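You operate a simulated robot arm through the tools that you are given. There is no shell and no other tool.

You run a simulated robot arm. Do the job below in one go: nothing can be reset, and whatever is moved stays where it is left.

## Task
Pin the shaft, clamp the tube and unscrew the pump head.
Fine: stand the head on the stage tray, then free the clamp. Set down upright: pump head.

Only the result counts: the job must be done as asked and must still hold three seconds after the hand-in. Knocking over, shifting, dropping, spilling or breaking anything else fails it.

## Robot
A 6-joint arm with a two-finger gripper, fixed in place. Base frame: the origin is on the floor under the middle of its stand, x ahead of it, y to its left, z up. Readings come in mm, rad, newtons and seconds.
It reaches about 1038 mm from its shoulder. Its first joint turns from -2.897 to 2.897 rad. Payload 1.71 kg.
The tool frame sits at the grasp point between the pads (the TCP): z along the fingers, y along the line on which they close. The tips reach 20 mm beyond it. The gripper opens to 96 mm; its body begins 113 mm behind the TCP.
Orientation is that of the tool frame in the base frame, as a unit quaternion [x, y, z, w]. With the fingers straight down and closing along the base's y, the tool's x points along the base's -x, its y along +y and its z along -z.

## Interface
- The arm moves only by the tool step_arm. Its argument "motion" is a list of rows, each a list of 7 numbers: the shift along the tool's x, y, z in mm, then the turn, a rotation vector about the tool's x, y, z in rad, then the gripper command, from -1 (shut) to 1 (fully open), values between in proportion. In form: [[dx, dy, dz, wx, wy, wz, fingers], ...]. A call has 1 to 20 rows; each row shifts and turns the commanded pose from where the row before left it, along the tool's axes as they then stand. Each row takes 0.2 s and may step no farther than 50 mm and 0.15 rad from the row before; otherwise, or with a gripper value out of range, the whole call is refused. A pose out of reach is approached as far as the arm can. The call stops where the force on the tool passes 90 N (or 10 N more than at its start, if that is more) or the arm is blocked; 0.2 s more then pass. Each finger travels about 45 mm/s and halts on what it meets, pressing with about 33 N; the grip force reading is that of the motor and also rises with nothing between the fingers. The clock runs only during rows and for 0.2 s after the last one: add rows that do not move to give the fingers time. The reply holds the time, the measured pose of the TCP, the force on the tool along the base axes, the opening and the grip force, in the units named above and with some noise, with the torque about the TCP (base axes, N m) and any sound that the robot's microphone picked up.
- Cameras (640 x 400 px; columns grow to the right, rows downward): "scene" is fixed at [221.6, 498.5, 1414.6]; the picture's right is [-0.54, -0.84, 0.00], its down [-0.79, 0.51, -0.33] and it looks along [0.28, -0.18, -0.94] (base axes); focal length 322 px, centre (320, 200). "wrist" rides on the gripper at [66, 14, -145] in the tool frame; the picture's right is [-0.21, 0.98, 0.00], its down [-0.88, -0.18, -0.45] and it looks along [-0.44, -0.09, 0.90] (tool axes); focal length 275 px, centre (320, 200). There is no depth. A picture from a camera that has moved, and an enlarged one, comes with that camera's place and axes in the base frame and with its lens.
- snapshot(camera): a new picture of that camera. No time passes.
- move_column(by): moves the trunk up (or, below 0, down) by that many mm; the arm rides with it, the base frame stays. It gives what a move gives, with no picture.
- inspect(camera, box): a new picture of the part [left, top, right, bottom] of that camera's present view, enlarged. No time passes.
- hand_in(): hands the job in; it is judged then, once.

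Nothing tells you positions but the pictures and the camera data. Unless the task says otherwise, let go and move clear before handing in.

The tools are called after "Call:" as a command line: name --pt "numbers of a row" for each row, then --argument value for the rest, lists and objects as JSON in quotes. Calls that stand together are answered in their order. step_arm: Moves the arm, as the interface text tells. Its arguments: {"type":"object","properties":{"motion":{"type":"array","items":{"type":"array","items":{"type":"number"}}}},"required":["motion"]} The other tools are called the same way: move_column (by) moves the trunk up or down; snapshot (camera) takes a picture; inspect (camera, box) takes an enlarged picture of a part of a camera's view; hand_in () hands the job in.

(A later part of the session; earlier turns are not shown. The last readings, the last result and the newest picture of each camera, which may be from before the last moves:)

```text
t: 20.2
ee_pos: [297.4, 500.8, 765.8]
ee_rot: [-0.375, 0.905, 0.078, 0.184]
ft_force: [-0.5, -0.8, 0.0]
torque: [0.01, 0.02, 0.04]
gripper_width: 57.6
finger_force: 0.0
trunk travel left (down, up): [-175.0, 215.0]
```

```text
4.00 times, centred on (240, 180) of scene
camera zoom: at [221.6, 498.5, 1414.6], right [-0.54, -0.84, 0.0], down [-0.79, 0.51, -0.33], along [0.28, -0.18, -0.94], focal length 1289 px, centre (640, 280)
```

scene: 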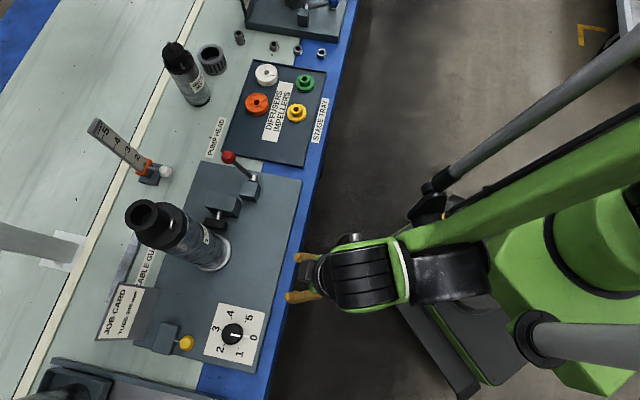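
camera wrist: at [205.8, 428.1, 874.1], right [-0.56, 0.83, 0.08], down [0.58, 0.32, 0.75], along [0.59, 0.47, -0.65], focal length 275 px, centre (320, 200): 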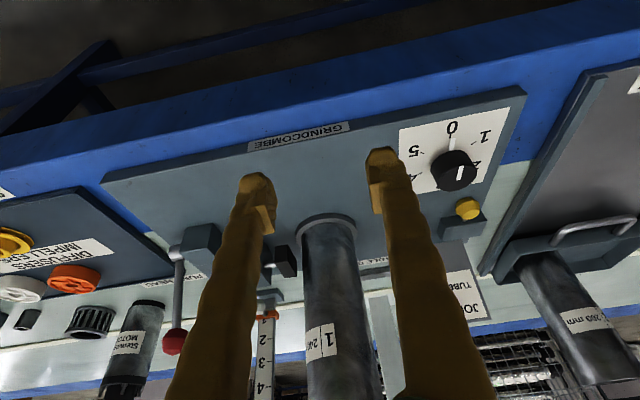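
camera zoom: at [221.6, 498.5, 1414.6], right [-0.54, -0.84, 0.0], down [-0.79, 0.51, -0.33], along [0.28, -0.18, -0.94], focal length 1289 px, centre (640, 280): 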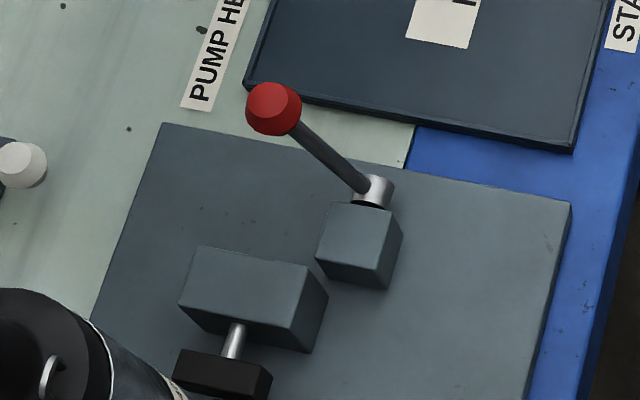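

"GRINDCOMBE" is just a brand. The clamp lever pivots about an axis along the bench at about (588, 465, 661), and its red ball is at about (609, 493, 769), leaning slightly inward. I'll go upright again and move above the ball.

Call:
step_arm --pt "0 0 0 0 0.1 0 0.5" --pt "0 0 0 0 0.1 0 0.5" --pt "0 0 -10 0 0.1 0 0.5" --pt "0 0 -20 0 0.1 0 0.5" --pt "0 0 -25 0 0 0 0.5" --pt "0 -25 -25 0 0 0 0.5" --pt "0 -25 -20 0 0 0 0.5" --pt "0 -25 0 0 0 0 0.5" --pt "0 -25 0 0 0 0 0.5" --pt "0 -25 0 0 0 0 0.5" --pt "0 -25 0 0 0 0 0.5" --pt "0 -25 0 0 0 0 0.5" --pt "0 -25 0 0 0 0 0.5" --pt "0 -25 0 0 0 0 0.5" --pt "0 0 0 0 0 0 0.5"

Call:
snapshot --camera "wrist"

Call:
snapshot --camera "scene"

```text
t: 23.4
ee_pos: [456.3, 339.4, 863.2]
ee_rot: [-0.383, 0.924, 0.0, -0.001]
ft_force: [0.0, -0.2, -0.3]
torque: [0.01, -0.04, -0.02]
gripper_width: 72.2
finger_force: 0.1
trunk travel left (down, up): [-175.0, 215.0]
```

```text
taken
camera wrist: at [401.1, 302.3, 1008.8], right [-0.55, 0.84, 0.0], down [0.75, 0.49, 0.44], along [0.37, 0.24, -0.9], focal length 275 px, centre (320, 200)
```

wrist: 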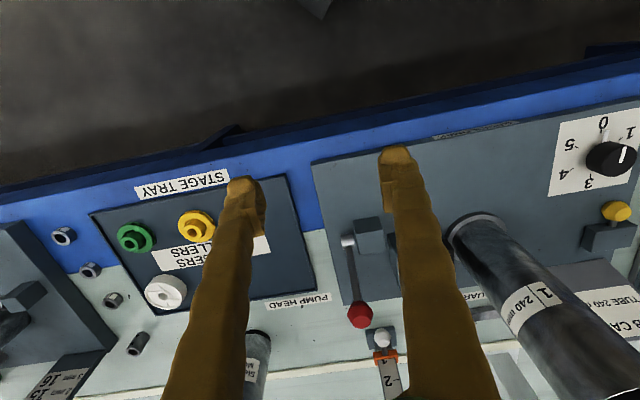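

```text
taken
```

scene: 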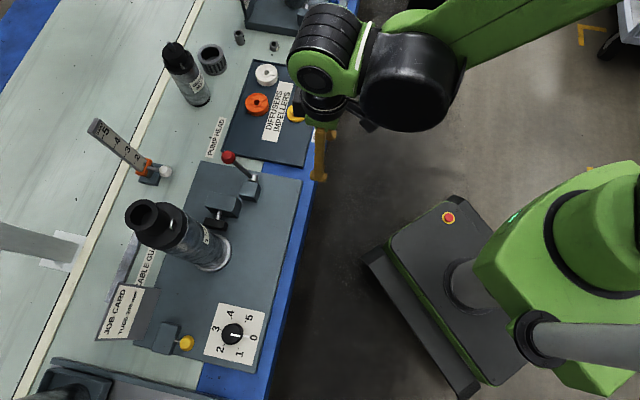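

Call:
step_arm --pt "-24 0 0 0 0 0 0.3" --pt "-24 0 0 0 0 0 0.3" --pt "-24 0 0 0 0 0 0.3" --pt "-24 0 0 0 0 0 0.3" --pt "-24 0 0 0 0 0 0.3" --pt "-24 0 0 0 0 0 0.3" --pt "-24 0 0 0 0 0 0.3" --pt "-24 0 0 0 0 0 0.3" --pt "-24 2 0 0 0 0 0.3" --pt "0 0 0 0 0 0 0.3"

Call:
snapshot --camera "wrist"

Call:
snapshot --camera "scene"

```text
t: 25.6
ee_pos: [607.1, 491.8, 863.4]
ee_rot: [-0.383, 0.924, 0.0, -0.001]
ft_force: [0.1, 0.3, 0.9]
torque: [-0.02, -0.03, 0.0]
gripper_width: 62.5
finger_force: 0.0
trunk travel left (down, up): [-175.0, 215.0]
```

```text
taken
camera wrist: at [551.7, 456.6, 1009.0], right [-0.55, 0.84, 0.0], down [0.75, 0.49, 0.44], along [0.37, 0.24, -0.9], focal length 275 px, centre (320, 200)
```

wrist: 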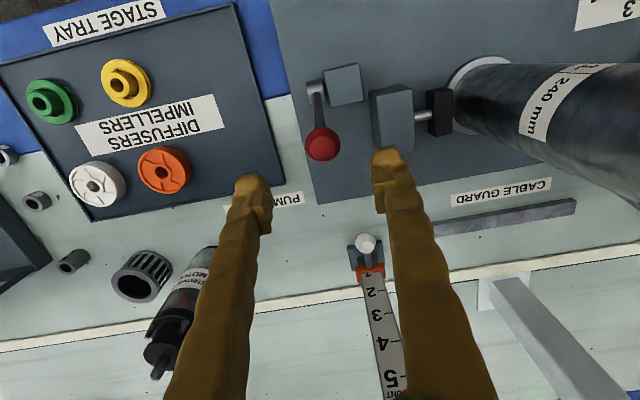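

```text
taken
```

scene: 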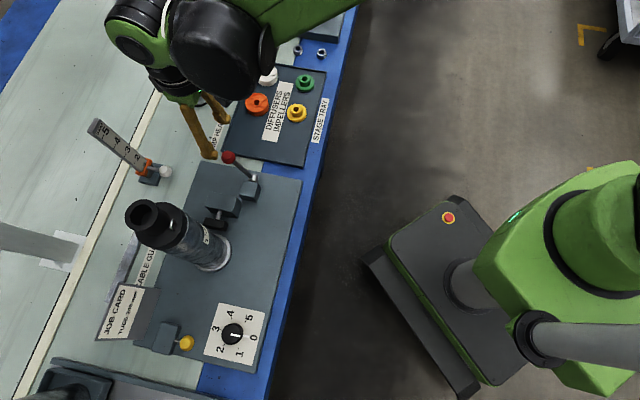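

The ball lies between the fingers as seen from above. I'll shift 3 mm, descend onto it and close gently.

Call:
step_arm --pt "0 3.5 10 0 0 0 0.3" --pt "0 0 20 0 0 0 0.3" --pt "0 0 20 0 0 0 0.3" --pt "0 0 20 0 0 0 0.3" --pt "0 0 20 0 0 0 0.3" --pt "0 0 5 0 0 0 0.3" --pt "0 0 0 0 0 0 0.3"

Call:
snapshot --camera "wrist"

Call:
inspect --camera "wrist" --box '[240, 130, 400, 280]'

Call:
inspect --camera "scene" --box '[160, 80, 300, 220]'

```text
t: 27.2
ee_pos: [605.0, 496.0, 769.1]
ee_rot: [-0.383, 0.924, 0.001, 0.0]
ft_force: [-0.1, 0.4, -0.2]
torque: [-0.02, 0.0, 0.0]
gripper_width: 62.6
finger_force: 0.1
trunk travel left (down, up): [-175.0, 215.0]
```

```text
taken
camera wrist: at [549.4, 459.8, 914.5], right [-0.55, 0.84, 0.0], down [0.75, 0.49, 0.44], along [0.37, 0.24, -0.9], focal length 275 px, centre (320, 200)
```

wrist: 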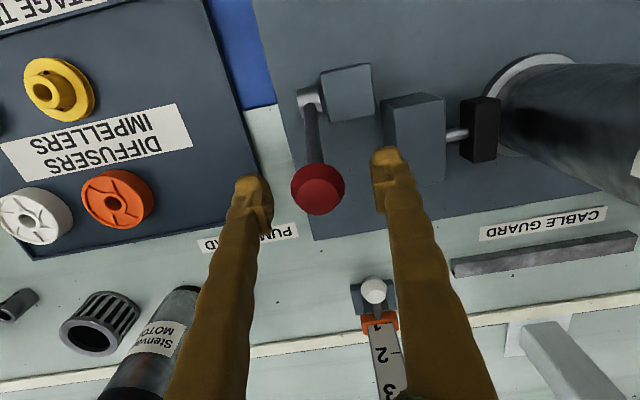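

```text
2.67 times, centred on (320, 205) of wrist
camera zoom: at [549.4, 459.8, 914.5], right [-0.55, 0.84, 0.0], down [0.75, 0.49, 0.44], along [0.37, 0.24, -0.9], focal length 734 px, centre (320, 187)
```

zoom: 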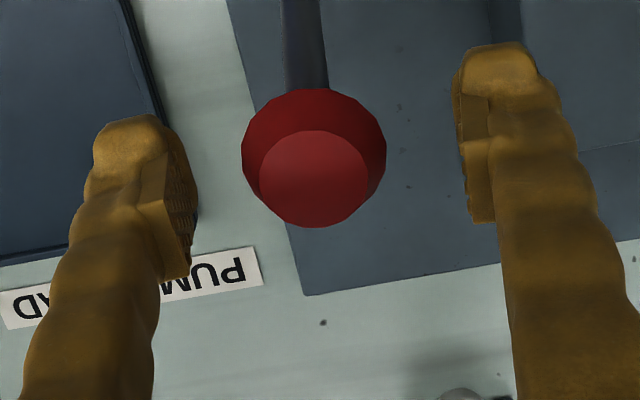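

```text
2.86 times, centred on (230, 150) of scene
camera zoom: at [221.6, 498.5, 1414.6], right [-0.54, -0.84, 0.0], down [-0.79, 0.51, -0.33], along [0.28, -0.18, -0.94], focal length 921 px, centre (577, 343)
```

zoom: 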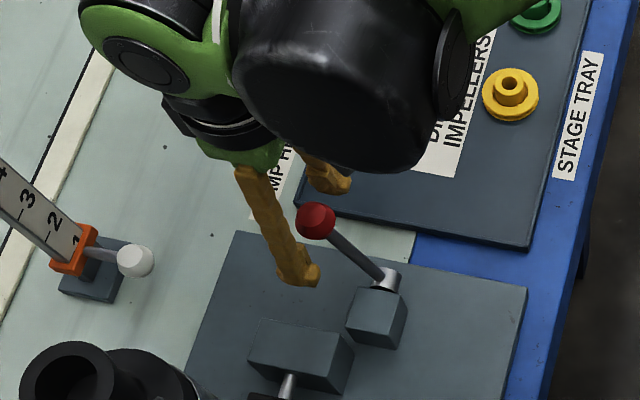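

The TCP is on the ball centre. I'll grip it and test the outward direction with a small motion.

Call:
step_arm --pt "0 0 0 0 0 0 -0.3" --pt "0 0 0 0 0 0 -0.5" --pt "0 0 0 0 0 0 -0.5" --pt "3 0 -0.9 0 0 0 -0.5" --pt "3 0 -0.8 0 0 0 -0.5" --pt "0 0 0 0 0 0 -0.5"

Call:
inspect --camera "wrist" --box '[240, 130, 400, 280]'

```text
t: 28.6
ee_pos: [600.9, 491.6, 770.9]
ee_rot: [-0.384, 0.924, -0.001, -0.001]
ft_force: [15.1, -2.9, -8.1]
torque: [0.71, -0.71, -0.01]
gripper_width: 28.2
finger_force: 34.6
trunk travel left (down, up): [-175.0, 215.0]
```

```text
2.67 times, centred on (320, 205) of wrist
camera zoom: at [546.0, 455.1, 916.7], right [-0.55, 0.84, 0.0], down [0.75, 0.49, 0.44], along [0.37, 0.24, -0.9], focal length 734 px, centre (320, 187)
```

zoom: 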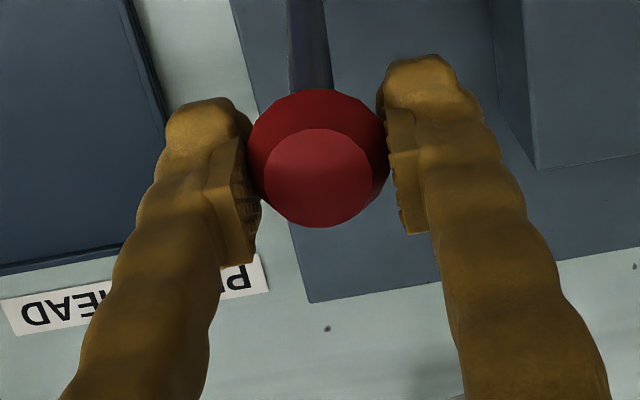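

The lever follows outward with only light resistance. I'll continue along the arc about its pivot.

Call:
step_arm --pt "5.8 -0.5 -1.3 0 0 0 -0.5" --pt "5.8 0 -1.0 0 0 0 -0.5" --pt "5.9 0 -0.7 0 0 0 -0.5" --pt "5.9 0 -0.4 0 0 0 -0.5" --pt "0 0 0 0 0 0 -0.5"

Call:
snapshot --camera "wrist"

```text
t: 29.8
ee_pos: [585.1, 473.9, 773.9]
ee_rot: [-0.383, 0.924, 0.0, 0.0]
ft_force: [22.0, -9.3, 7.2]
torque: [0.65, -0.73, -0.02]
gripper_width: 28.4
finger_force: 35.0
trunk travel left (down, up): [-175.0, 215.0]
```

```text
taken
camera wrist: at [529.3, 438.5, 919.8], right [-0.55, 0.84, 0.0], down [0.75, 0.49, 0.44], along [0.37, 0.24, -0.9], focal length 275 px, centre (320, 200)
```

wrist: 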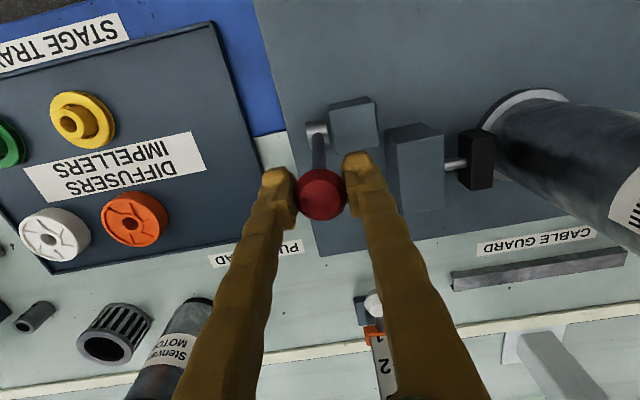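

Call:
step_arm --pt "5.9 -0.8 0 0 0 0 -0.5" --pt "5.9 0 0.2 0 0 0 -0.5" --pt "5.9 0 0.5 0 0 0 -0.5" --pt "5.8 0 0.8 0 0 0 -0.5" --pt "5.8 0 1.2 0 0 0 -0.5" --pt "0 0 0 0 0 0 -0.5"

Call:
snapshot --camera "wrist"

```text
t: 31.2
ee_pos: [564.3, 453.1, 773.9]
ee_rot: [-0.383, 0.924, 0.001, 0.0]
ft_force: [15.2, -2.7, 6.8]
torque: [0.78, -0.74, -0.07]
gripper_width: 28.4
finger_force: 35.0
trunk travel left (down, up): [-175.0, 215.0]
```

```text
taken
camera wrist: at [508.8, 417.8, 917.6], right [-0.55, 0.84, 0.0], down [0.75, 0.49, 0.44], along [0.37, 0.24, -0.9], focal length 275 px, centre (320, 200)
```

wrist: 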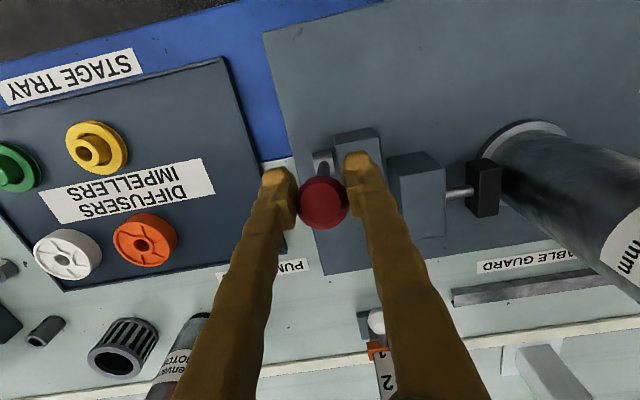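

Call:
step_arm --pt "7.6 -0.4 2.2 0 0 0 -0.5" --pt "7.5 0 2.6 0 0 0 -0.5" --pt "7.3 0 2.9 0 0 0 -0.5" --pt "7.1 0 3.4 0 0 0 -0.5" --pt "0 0 0 0 0 0 -0.5"

Call:
snapshot --camera "wrist"

Call:
inspect --camera "scene" --box '[160, 100, 320, 260]'

```text
t: 32.4
ee_pos: [542.2, 432.3, 761.9]
ee_rot: [-0.383, 0.924, 0.001, -0.001]
ft_force: [5.7, -5.5, 8.8]
torque: [0.36, -0.3, -0.09]
gripper_width: 28.0
finger_force: 35.2
trunk travel left (down, up): [-175.0, 215.0]
```

```text
taken
camera wrist: at [486.9, 395.9, 906.7], right [-0.55, 0.84, 0.0], down [0.75, 0.49, 0.44], along [0.37, 0.24, -0.9], focal length 275 px, centre (320, 200)
```

wrist: 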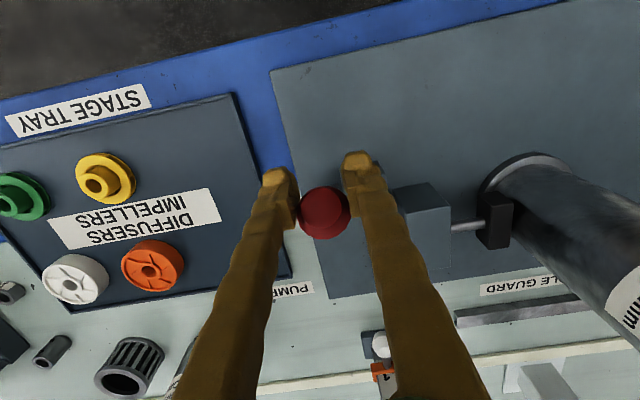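

```text
2.50 times, centred on (240, 180) of scene
camera zoom: at [221.6, 498.5, 1414.6], right [-0.54, -0.84, 0.0], down [-0.79, 0.51, -0.33], along [0.28, -0.18, -0.94], focal length 806 px, centre (520, 250)
```

zoom: 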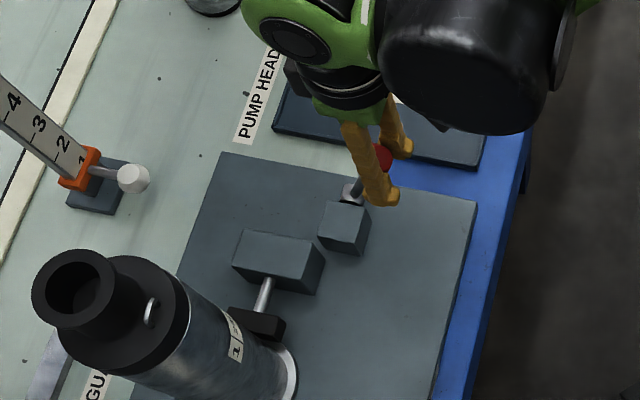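

The pad is moving toward the tube as the lever goes outward, so this is the clamping direction. I'll continue along the arc.

Call:
step_arm --pt "6.8 -0.2 4.1 0 0 0 -0.5" --pt "6.5 0 4.6 0 0 0 -0.5" --pt "6.2 0 4.9 0 0 0 -0.5" --pt "5.8 0 5.3 0 0 0 -0.5" --pt "0 0 0 0 0 0 -0.5"

Call:
snapshot --camera "wrist"

Call:
inspect --camera "scene" --box '[160, 100, 320, 260]'

```text
t: 33.6
ee_pos: [524.7, 414.7, 740.6]
ee_rot: [-0.383, 0.924, 0.0, 0.0]
ft_force: [0.1, 0.5, 1.2]
torque: [-0.01, -0.02, -0.02]
gripper_width: 24.2
finger_force: 0.2
trunk travel left (down, up): [-175.0, 215.0]
```

```text
taken
camera wrist: at [469.6, 378.5, 887.2], right [-0.55, 0.84, 0.0], down [0.75, 0.49, 0.44], along [0.37, 0.24, -0.9], focal length 275 px, centre (320, 200)
```

wrist: 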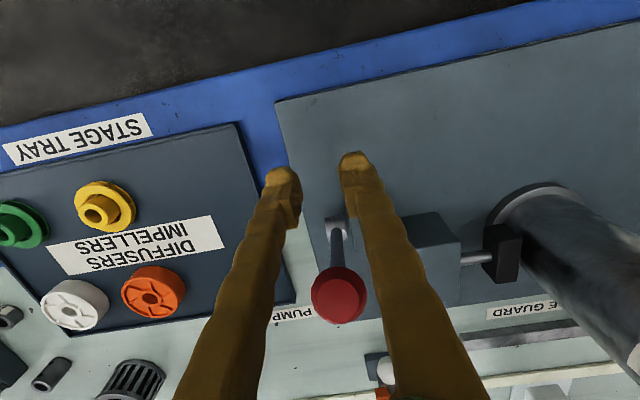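

```text
2.50 times, centred on (240, 180) of scene
camera zoom: at [221.6, 498.5, 1414.6], right [-0.54, -0.84, 0.0], down [-0.79, 0.51, -0.33], along [0.28, -0.18, -0.94], focal length 806 px, centre (520, 250)
```

zoom: 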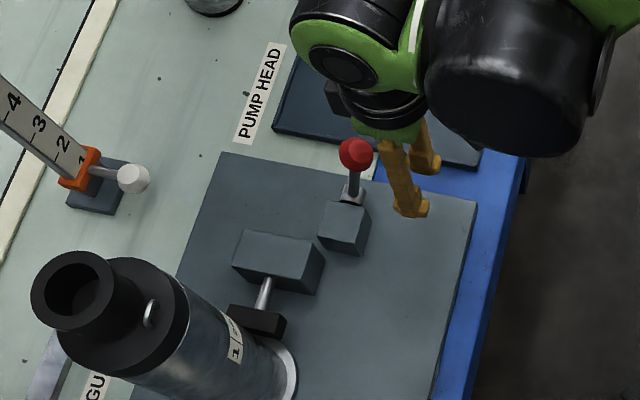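

The gripper slid off the ball; the lever now stands slightly outward of vertical. I'll check the pad's position relative to the tube.

Call:
inspect --camera "wrist" --box '[380, 160, 580, 320]'

Call:
inspect --camera "scene" --box '[200, 150, 280, 250]'

Call:
inspect --camera "wrist" --box '[260, 200, 420, 350]'

```text
2.50 times, centred on (480, 240) of wrist
camera zoom: at [469.6, 378.5, 887.2], right [-0.55, 0.84, 0.0], down [0.75, 0.49, 0.44], along [0.37, 0.24, -0.9], focal length 688 px, centre (-80, 100)
```

zoom: 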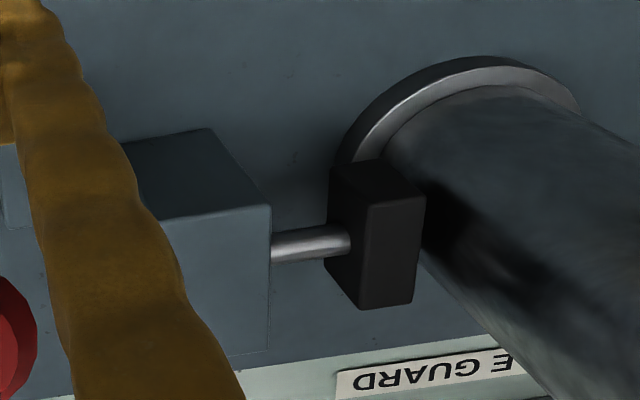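

```text
4.00 times, centred on (240, 200) of scene
camera zoom: at [221.6, 498.5, 1414.6], right [-0.54, -0.84, 0.0], down [-0.79, 0.51, -0.33], along [0.28, -0.18, -0.94], focal length 1289 px, centre (640, 200)
```

zoom: 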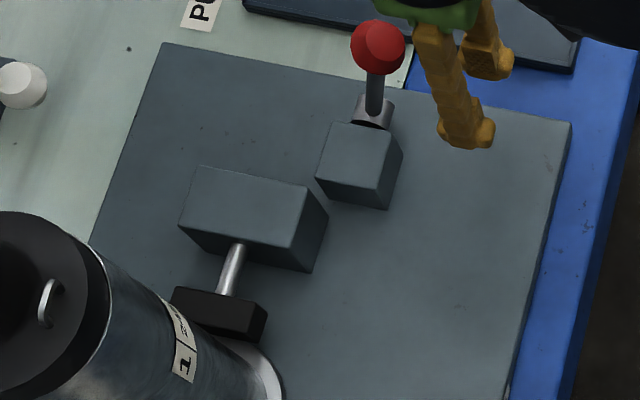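

```text
2.67 times, centred on (340, 275) of wrist
camera zoom: at [469.6, 378.5, 887.2], right [-0.55, 0.84, 0.0], down [0.75, 0.49, 0.44], along [0.37, 0.24, -0.9], focal length 734 px, centre (267, 0)
```

zoom: 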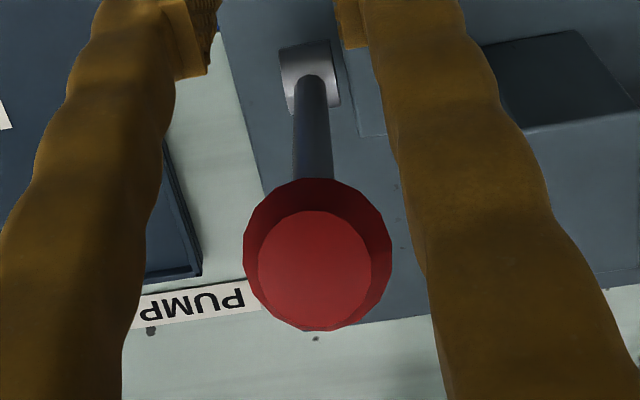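

The pad has advanced but I can't confirm contact, so I'll continue the throw by pushing the ball outward with shut fingers from its inner side.

Call:
step_arm --pt "0 0 -25 0 0 0 -0.5" --pt "0 0 -25 0 0 0 -0.7" --pt "0 0 -25 0 0 0 -1" --pt "0 0 -25 0 0 0 -1" --pt "0 0 -20 0 0 0 -1" --pt "-25 0 0 0 0 0 -1" --pt "-25 0 0 0 0 0 -1" --pt "-25 0 0 0 0 0 -1" --pt "-19 0 0 0 0 0 -1" --pt "0 0 25 0 0 0 -1" --pt "0 0 25 0 0 0 -1" --pt "0 0 20 0 0 0 -1" --pt "0 0 15 0 0 0 -1" --pt "0 0 0 0 0 0 -1"

Call:
snapshot --camera "wrist"

Call:
inspect --camera "scene" --box '[160, 100, 320, 260]'

```text
t: 36.6
ee_pos: [591.3, 481.5, 777.3]
ee_rot: [-0.383, 0.924, 0.0, 0.0]
ft_force: [0.7, -0.2, -0.4]
torque: [-0.01, 0.03, 0.01]
gripper_width: 0.0
finger_force: 29.6
trunk travel left (down, up): [-175.0, 215.0]
```

```text
taken
camera wrist: at [536.1, 445.4, 921.8], right [-0.55, 0.84, 0.0], down [0.75, 0.49, 0.44], along [0.37, 0.24, -0.9], focal length 275 px, centre (320, 200)
```

wrist: 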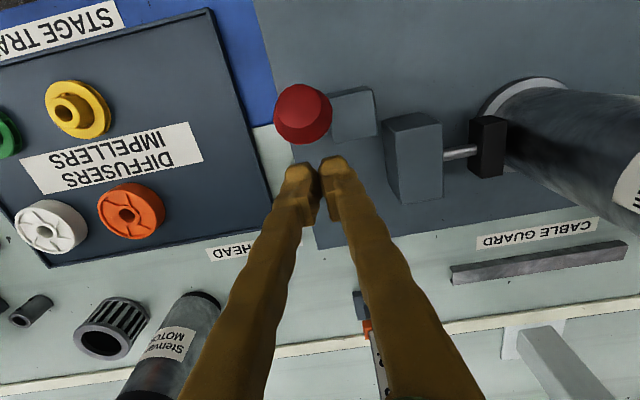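

```text
2.50 times, centred on (240, 180) of scene
camera zoom: at [221.6, 498.5, 1414.6], right [-0.54, -0.84, 0.0], down [-0.79, 0.51, -0.33], along [0.28, -0.18, -0.94], focal length 806 px, centre (520, 250)
```

zoom: 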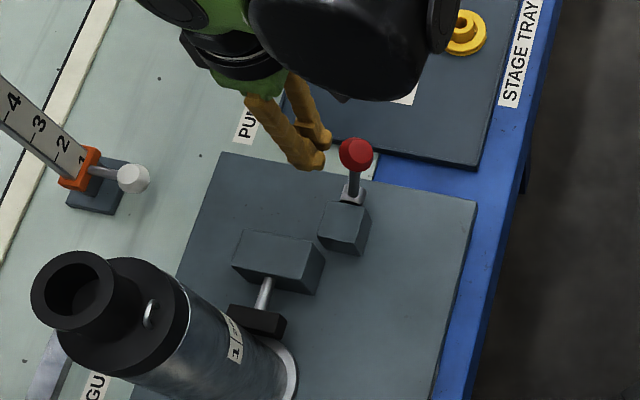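

Call:
step_arm --pt "6 0 0 0 0 0 -1" --pt "6 0 0 0 0 0 -1" --pt "5 0 1 0 0 0 -1" --pt "5 0 1 0 0 0 -1" --pt "5 0 2 0 0 0 -1" --pt "5 0 2 0 0 0 -1" --pt "0 0 0 0 0 0 -1"

Call:
snapshot --camera "wrist"

Call:
inspect --camera "scene" --box '[160, 100, 320, 260]'

```text
t: 38.2
ee_pos: [570.2, 457.6, 772.2]
ee_rot: [-0.383, 0.924, 0.0, 0.0]
ft_force: [-0.7, 0.1, -0.1]
torque: [0.04, 0.02, 0.0]
gripper_width: 0.0
finger_force: 29.9
trunk travel left (down, up): [-175.0, 215.0]
```

```text
taken
camera wrist: at [514.2, 421.9, 916.8], right [-0.55, 0.84, 0.0], down [0.75, 0.49, 0.44], along [0.37, 0.24, -0.9], focal length 275 px, centre (320, 200)
```

wrist: 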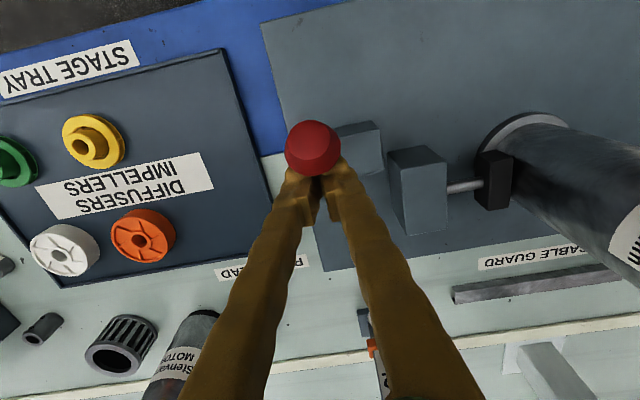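

```text
2.50 times, centred on (240, 180) of scene
camera zoom: at [221.6, 498.5, 1414.6], right [-0.54, -0.84, 0.0], down [-0.79, 0.51, -0.33], along [0.28, -0.18, -0.94], focal length 806 px, centre (520, 250)
```

zoom: 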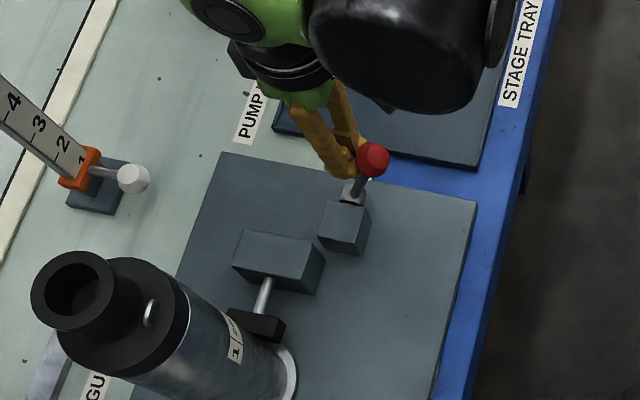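

Call:
step_arm --pt "5 0 2 0 0 0 -1" --pt "5 0 2 0 0 0 -1" --pt "5 0 3 0 0 0 -1" --pt "5 0 3 0 0 0 -1" --pt "5 0 3 0 0 0 -1" --pt "0 0 0 0 0 0 -1"

Call:
snapshot --camera "wrist"

Call:
inspect --camera "scene" --box '[160, 100, 320, 260]'

```text
t: 39.6
ee_pos: [552.0, 440.7, 759.0]
ee_rot: [-0.383, 0.924, 0.002, 0.0]
ft_force: [0.2, 0.2, 0.8]
torque: [-0.03, 0.0, 0.02]
gripper_width: 0.0
finger_force: 28.9
trunk travel left (down, up): [-175.0, 215.0]
```

```text
taken
camera wrist: at [496.3, 404.6, 903.3], right [-0.55, 0.84, 0.0], down [0.75, 0.49, 0.44], along [0.37, 0.24, -0.9], focal length 275 px, centre (320, 200)
```

wrist: 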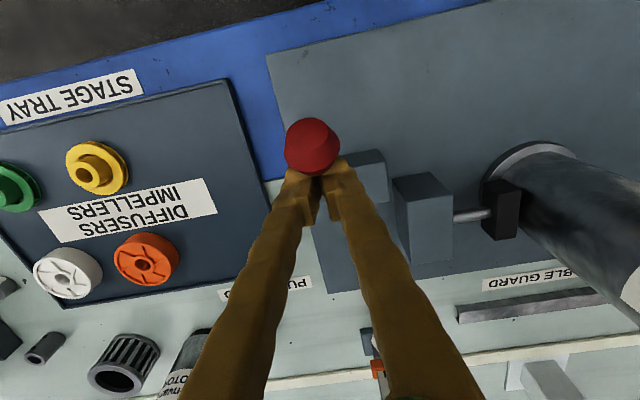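

```text
2.50 times, centred on (240, 180) of scene
camera zoom: at [221.6, 498.5, 1414.6], right [-0.54, -0.84, 0.0], down [-0.79, 0.51, -0.33], along [0.28, -0.18, -0.94], focal length 806 px, centre (520, 250)
```

zoom: 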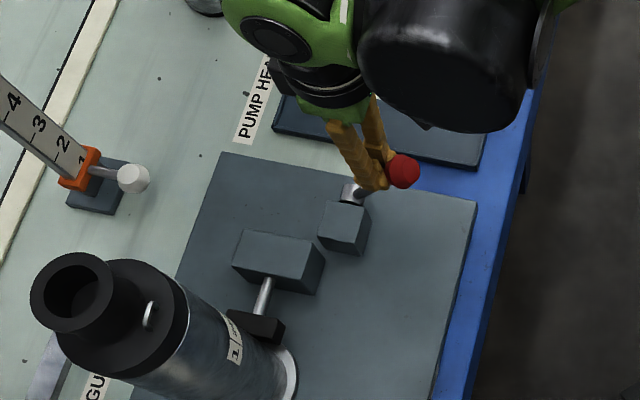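

The lever keeps swinging freely outward. I'll keep pushing along the arc to find its end stop.

Call:
step_arm --pt "5 0 4 0 0 0 -1" --pt "5 0 4 0 0 0 -1" --pt "5 0 5 0 0 0 -1" --pt "5 0 5 0 0 0 -1" --pt "0 0 0 0 0 0 -1"

Call:
snapshot --camera "wrist"

Call:
inspect --camera "scene" --box '[160, 100, 320, 260]'

```text
t: 40.8
ee_pos: [537.9, 426.8, 741.3]
ee_rot: [-0.383, 0.924, 0.001, 0.001]
ft_force: [19.5, 22.1, 32.8]
torque: [0.32, -0.22, -0.06]
gripper_width: 6.0
finger_force: 29.7
trunk travel left (down, up): [-175.0, 215.0]
```

```text
taken
camera wrist: at [482.3, 391.2, 886.5], right [-0.55, 0.84, 0.0], down [0.75, 0.49, 0.45], along [0.37, 0.25, -0.89], focal length 275 px, centre (320, 200)
```

wrist: 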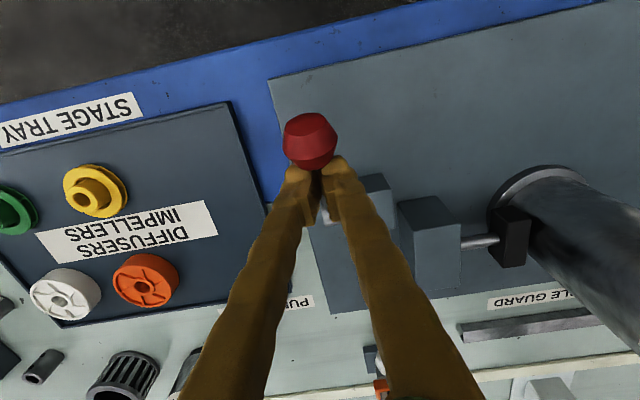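

```text
2.50 times, centred on (240, 180) of scene
camera zoom: at [221.6, 498.5, 1414.6], right [-0.54, -0.84, 0.0], down [-0.79, 0.51, -0.33], along [0.28, -0.18, -0.94], focal length 806 px, centre (520, 250)
```

zoom: 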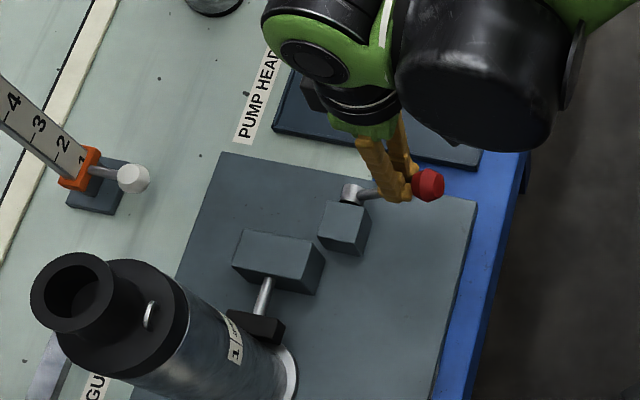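

The fingers now press on the lever with about 44 N at roughly 50° outward. I'll see whether it moves further or has hit its stop.

Call:
step_arm --pt "3 0 3 0 0 0 -1" --pt "0 0 0 0 0 0 -1"

Call:
inspect --camera "wrist" --box '[240, 80, 400, 230]'

Call:
inspect --camera "scene" --box '[200, 140, 300, 240]'

```text
t: 41.2
ee_pos: [533.8, 429.4, 745.2]
ee_rot: [-0.383, 0.924, -0.001, 0.014]
ft_force: [77.2, 21.8, 4.1]
torque: [0.23, -0.97, 0.89]
gripper_width: 0.1
finger_force: 29.2
trunk travel left (down, up): [-175.0, 215.0]
stopped in row 1: the force on the tool passed its limit at 103 N (the readings are from after the stop); the commanded pose is now the measured one
```

```text
2.67 times, centred on (320, 155) of wrist
camera zoom: at [474.8, 392.1, 889.0], right [-0.55, 0.84, -0.01], down [0.74, 0.49, 0.47], along [0.39, 0.25, -0.88], focal length 734 px, centre (320, 320)
```

zoom: 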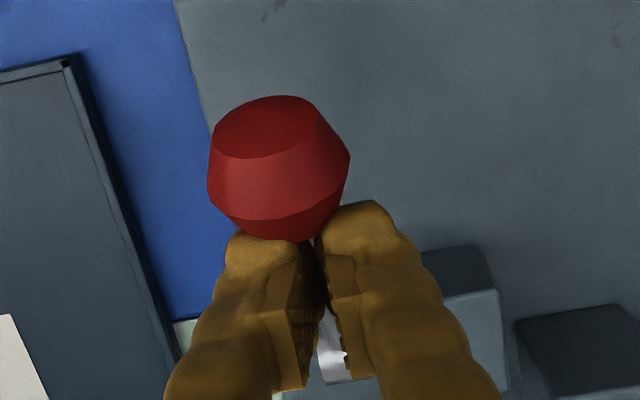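

```text
4.00 times, centred on (250, 190) of scene
camera zoom: at [221.6, 498.5, 1414.6], right [-0.54, -0.84, 0.0], down [-0.79, 0.51, -0.33], along [0.28, -0.18, -0.94], focal length 1289 px, centre (600, 240)
```

zoom: 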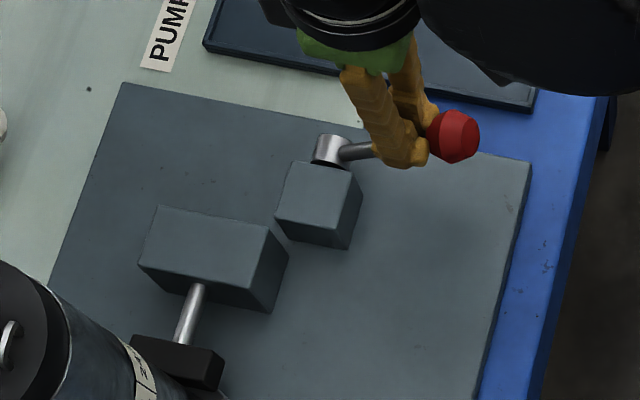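

The lever has reached a firm stop about 50° outward, and the pad has advanced roughly 20 mm to the tube. I'll back off, rise, and check that it holds.

Call:
step_arm --pt "-5 0 -3 0 0 0 -1" --pt "-8 0 -8 0 0 0 -1" --pt "-8 0 -15 0 0 0 -1" --pt "0 0 -25 0 0 0 -1" --pt "0 0 -25 0 0 0 -1" --pt "0 0 -25 0 0 0 -1" --pt "0 0 0 0 0 0 -1"

Call:
snapshot --camera "wrist"

Call:
inspect --camera "scene" --box '[120, 130, 300, 270]'

```text
t: 42.8
ee_pos: [539.1, 442.1, 848.4]
ee_rot: [-0.383, 0.924, -0.002, 0.009]
ft_force: [0.4, -0.2, 0.2]
torque: [-0.01, 0.02, 0.0]
gripper_width: 0.0
finger_force: 29.8
trunk travel left (down, up): [-175.0, 215.0]
```

```text
taken
camera wrist: at [481.1, 404.7, 993.1], right [-0.55, 0.84, -0.01], down [0.74, 0.49, 0.46], along [0.39, 0.25, -0.89], focal length 275 px, centre (320, 200)
```

wrist: 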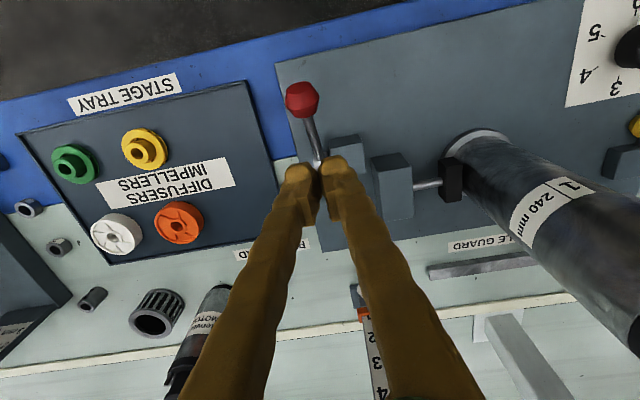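

```text
2.86 times, centred on (210, 200) of scene
camera zoom: at [221.6, 498.5, 1414.6], right [-0.54, -0.84, 0.0], down [-0.79, 0.51, -0.33], along [0.28, -0.18, -0.94], focal length 921 px, centre (634, 200)
```

zoom: 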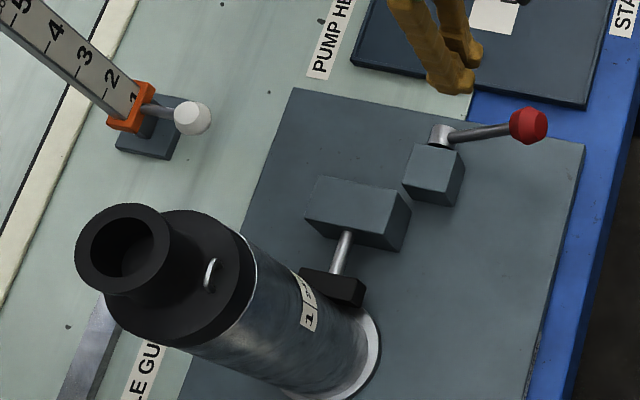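

The lever held at its outward stop and the pad bears on the tube. I'll do one check press down on the ball from above to be sure it is fully thrown.

Call:
step_arm --pt "0 0 0 -0.0105 0.015 0 -1" --pt "20 -5 0 0 0 0 -1" --pt "18.5 -4.4 0 0 0 0 -1" --pt "0 0 25 0 0 0 -1" --pt "0 0 25 0 0 0 -1" --pt "0 0 15 0 0 0 -1" --pt "0 0 0 0 0 0 -1"

Call:
snapshot --camera "wrist"

Call:
inspect --camera "scene" --box '[200, 120, 320, 240]'

```text
t: 44.4
ee_pos: [520.7, 408.3, 783.1]
ee_rot: [-0.383, 0.924, 0.002, 0.0]
ft_force: [0.1, -1.4, -0.6]
torque: [-0.03, 0.0, 0.01]
gripper_width: 0.1
finger_force: 29.5
trunk travel left (down, up): [-175.0, 215.0]
```

```text
taken
camera wrist: at [464.6, 372.0, 928.1], right [-0.55, 0.84, 0.0], down [0.75, 0.49, 0.45], along [0.37, 0.24, -0.9], focal length 275 px, centre (320, 200)
```

wrist: 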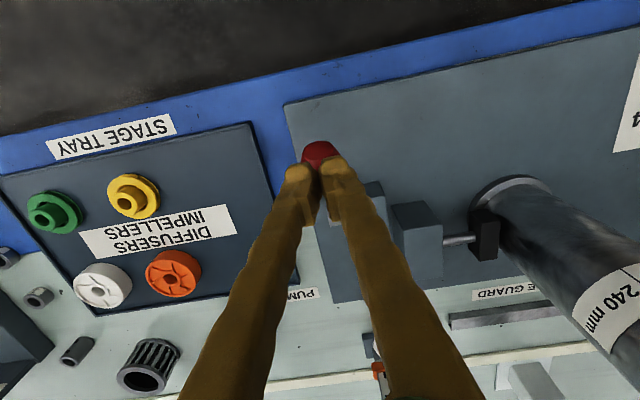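

```text
3.33 times, centred on (260, 180) of scene
camera zoom: at [221.6, 498.5, 1414.6], right [-0.54, -0.84, 0.0], down [-0.79, 0.51, -0.33], along [0.28, -0.18, -0.94], focal length 1074 px, centre (520, 267)
```

zoom: 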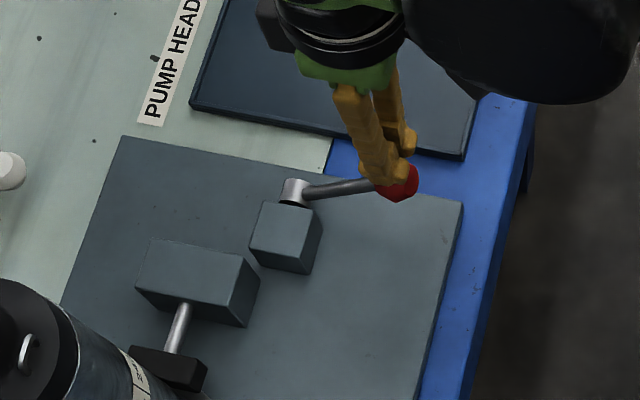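

Call:
step_arm --pt "2 0 8 0 0 0 -1" --pt "2 0 6 0 0 0 -1" --pt "0 0 3 0 0 0 -1" --pt "0 0 2 0 0 0 -1" --pt "0 0 0 0 0 0 -1"

Call:
inspect --camera "scene" --box '[200, 120, 320, 240]'

```text
t: 45.6
ee_pos: [516.4, 404.5, 767.3]
ee_rot: [-0.384, 0.923, 0.001, 0.001]
ft_force: [6.3, 7.6, 62.0]
torque: [0.68, -0.28, -0.06]
gripper_width: 6.0
finger_force: 29.2
trunk travel left (down, up): [-175.0, 215.0]
```

```text
3.33 times, centred on (260, 180) of scene
camera zoom: at [221.6, 498.5, 1414.6], right [-0.54, -0.84, 0.0], down [-0.79, 0.51, -0.33], along [0.28, -0.18, -0.94], focal length 1074 px, centre (520, 267)
```

zoom: 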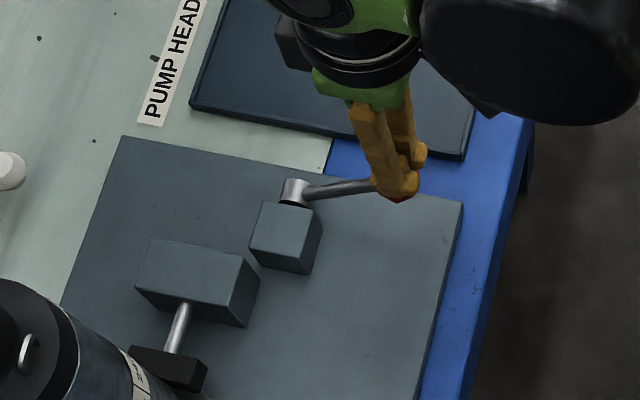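

With 62 N downward the lever does not budge, so the clamp is fully closed. Now I'll rise well above the tube and move over the pump head to locate it accurately.

Call:
step_arm --pt "0 0 -10 0 0 0 -1" --pt "0 0 -25 0 0 0 -0.5" --pt "0 0 -28 0 0 0 0" --pt "0 0 -28 0 0 0 0.5" --pt "0 0 -28 0 0 0 1" --pt "0 0 -28 0 0 0 1" --pt "0 0 -28 0 0 0 1" --pt "0 0 -28 0 0 0 1" --pt "0 0 -28 0 0 0 1" --pt "0 0 -28 0 0 0 1" --pt "0 0 -28 0 0 0 1" --pt "0 0 -28 0 0 0 1" --pt "0 0 0 0 0 0 1"

Call:
step_arm --pt "-17.5 24 0 0 0 0 1" --pt "-17.5 24 0 0 0 0 1" --pt "-17.5 24 0 0 0 0 1" --pt "-17.5 24 0 0 0 0 1" --pt "-17.5 24 0 0 0 0 1" --pt "-17.5 24 0 0 0 0 1" --pt "-17.5 24 0 0 0 0 1" --pt "-17.5 24 0 0 0 0 1" --pt "0 0 0 0 0 0 1"

Call:
snapshot --camera "wrist"

Call:
snapshot --camera "scene"

```text
t: 48.4
ee_pos: [516.2, 403.8, 1079.0]
ee_rot: [-0.383, 0.924, 0.002, 0.0]
ft_force: [-0.2, 0.1, -0.8]
torque: [0.01, -0.01, 0.0]
gripper_width: 95.8
finger_force: 0.1
trunk travel left (down, up): [-175.0, 215.0]
```

```text
t: 50.4
ee_pos: [480.1, 641.1, 1077.9]
ee_rot: [-0.384, 0.923, 0.0, 0.0]
ft_force: [0.2, 0.8, -0.4]
torque: [-0.05, -0.01, 0.03]
gripper_width: 96.1
finger_force: 0.1
trunk travel left (down, up): [-175.0, 215.0]
```

```text
taken
camera wrist: at [425.2, 605.1, 1223.2], right [-0.55, 0.84, 0.0], down [0.75, 0.49, 0.44], along [0.37, 0.24, -0.9], focal length 275 px, centre (320, 200)
```

wrist: 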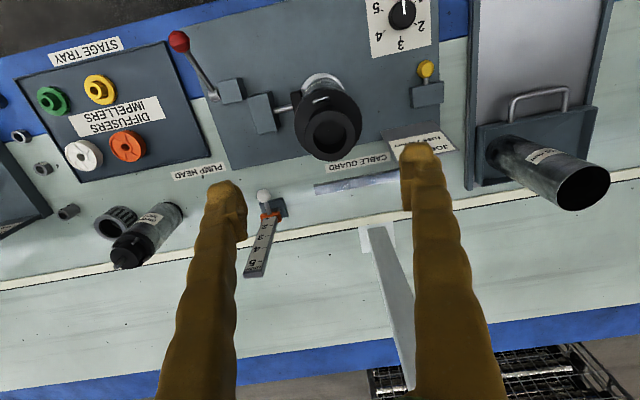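

```text
taken
```

scene: 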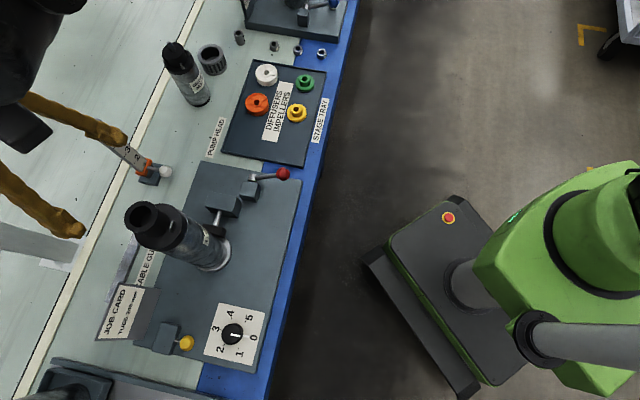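

Call:
inspect --camera "wrist" --box '[270, 60, 390, 170]'

Call:
inspect --camera "scene" --box '[100, 180, 240, 290]'

```text
3.64 times, centred on (330, 115) of wrist
camera zoom: at [425.2, 605.1, 1223.2], right [-0.55, 0.84, 0.0], down [0.75, 0.49, 0.44], along [0.37, 0.24, -0.9], focal length 1001 px, centre (284, 509)
```

zoom: 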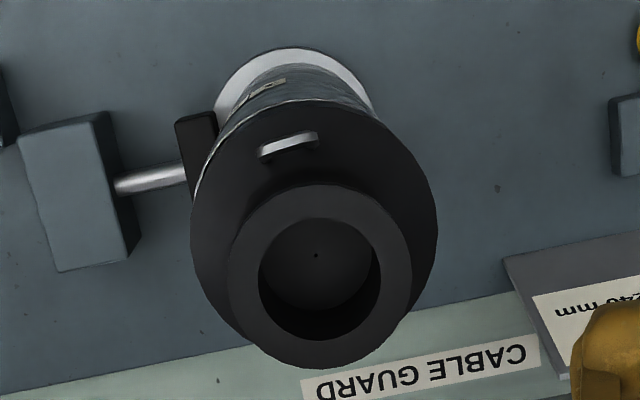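

```text
3.64 times, centred on (170, 235) of scene
camera zoom: at [221.6, 498.5, 1414.6], right [-0.54, -0.84, 0.0], down [-0.79, 0.51, -0.33], along [0.28, -0.18, -0.94], focal length 1172 px, centre (866, 73)
```

zoom: 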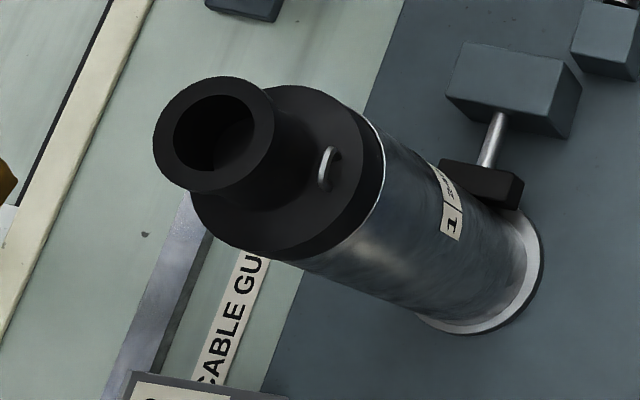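

The head's top rim triangulates to about (470, 644, 970), around 46 mm across, with a body about 74 mm across. I'll centre over it and come lower to refine.

Call:
step_arm --pt "5 9 10 0 0 0 1" --pt "0 0 20 0 0 0 1" --pt "0 0 20 0 0 0 1" --pt "0 0 10 0 0 0 1" --pt "0 0 0 0 0 0 1"

Call:
snapshot --camera "wrist"

Call:
inspect --camera "wrist" --box '[250, 70, 390, 230]'

Call:
inspect --camera "scene" --box '[0, 100, 240, 300]'

```text
t: 51.6
ee_pos: [471.1, 643.4, 1017.4]
ee_rot: [-0.383, 0.924, 0.001, -0.001]
ft_force: [0.1, 0.4, 0.4]
torque: [-0.02, -0.01, -0.03]
gripper_width: 96.1
finger_force: 0.1
trunk travel left (down, up): [-175.0, 215.0]
```

```text
taken
camera wrist: at [415.3, 606.4, 1163.9], right [-0.55, 0.84, 0.0], down [0.75, 0.49, 0.45], along [0.37, 0.24, -0.9], focal length 275 px, centre (320, 200)
```

wrist: 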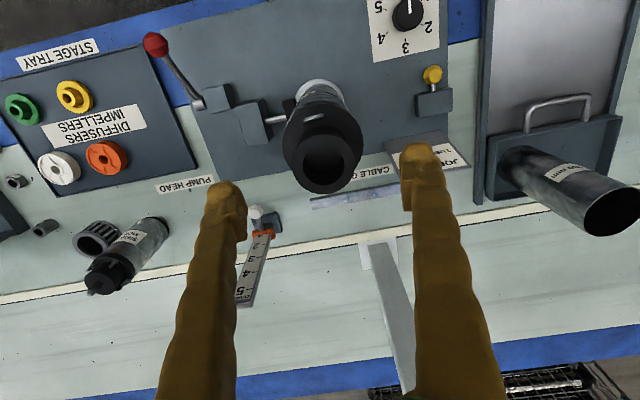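

```text
2.50 times, centred on (320, 150) of wrist
camera zoom: at [415.3, 606.4, 1163.9], right [-0.55, 0.84, 0.0], down [0.75, 0.49, 0.45], along [0.37, 0.24, -0.9], focal length 688 px, centre (320, 325)
```

zoom: 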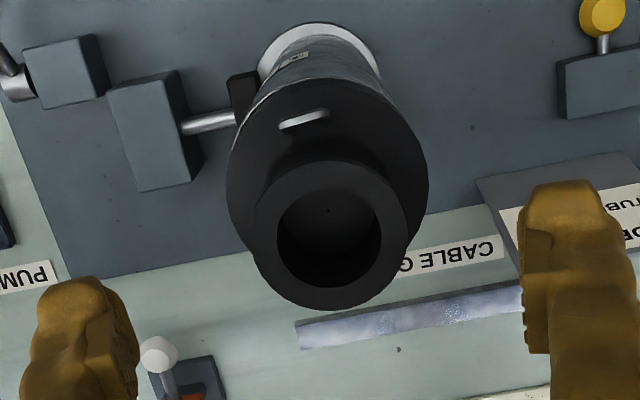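

```text
2.00 times, centred on (120, 200) of scene
camera zoom: at [221.6, 498.5, 1414.6], right [-0.54, -0.84, 0.0], down [-0.79, 0.51, -0.33], along [0.28, -0.18, -0.94], focal length 644 px, centre (720, 200)
```

zoom: 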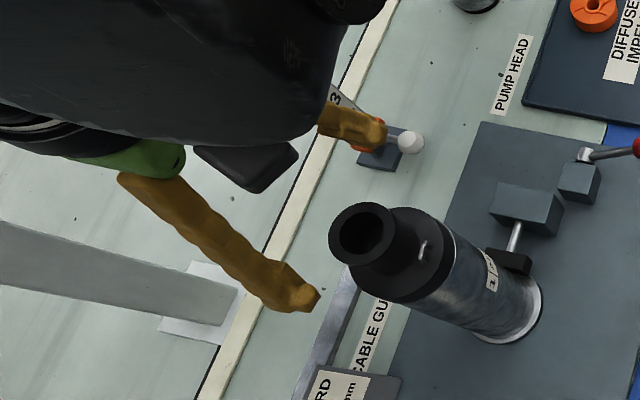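

The head axis is near (471, 646). To find the heights of rim, shoulder and joint I'll pull back and look at the head from the side.

Call:
step_arm --pt "25 0 0 0 0 0 1" --pt "25 0 0 0 0 0 1" --pt "25 0 0 0 0 0 1" --pt "25 0 0 0 0 0 1" --pt "25 0 0 0 0 0 1" --pt "25 0 0 0 -0.1 0 1" --pt "0 0 0 0 -0.1 0 1" --pt "0 0 0 0 -0.1 0 1" --pt "0 0 0 0 -0.1 0 1" --pt "0 0 0 0 -0.1 0 1" --pt "0 0 0 0 -0.1 0 1" --pt "0 0 0 0 0 0 1"

Call:
snapshot --camera "wrist"

Call:
snapshot --camera "scene"

```text
t: 54.2
ee_pos: [363.9, 534.2, 1021.1]
ee_rot: [-0.366, 0.882, 0.113, 0.274]
ft_force: [0.3, 0.0, 0.3]
torque: [0.01, 0.0, 0.0]
gripper_width: 95.8
finger_force: 0.0
trunk travel left (down, up): [-175.0, 215.0]
```

```text
taken
camera wrist: at [259.0, 448.7, 1102.2], right [-0.57, 0.81, 0.12], down [0.46, 0.2, 0.86], along [0.68, 0.55, -0.49], focal length 275 px, centre (320, 200)
```

wrist: 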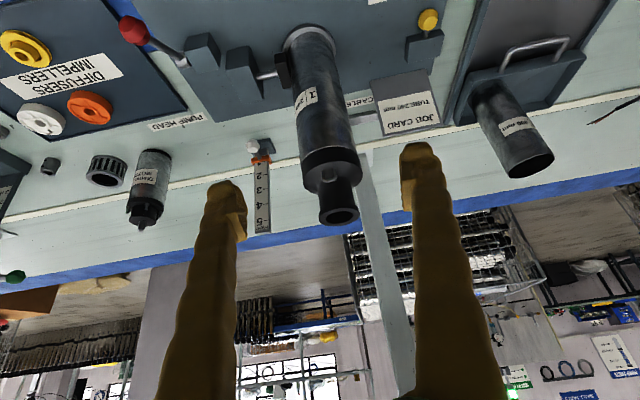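

```text
taken
```

scene: 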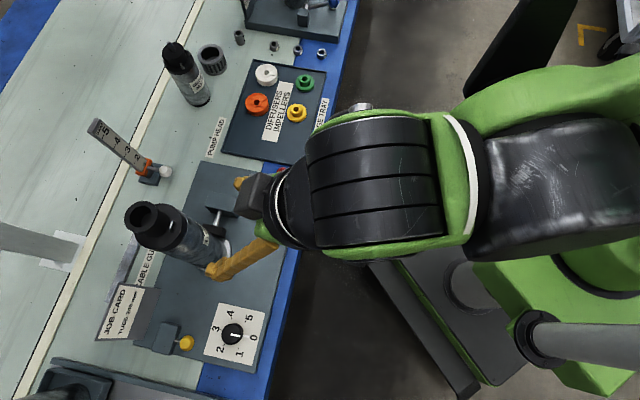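

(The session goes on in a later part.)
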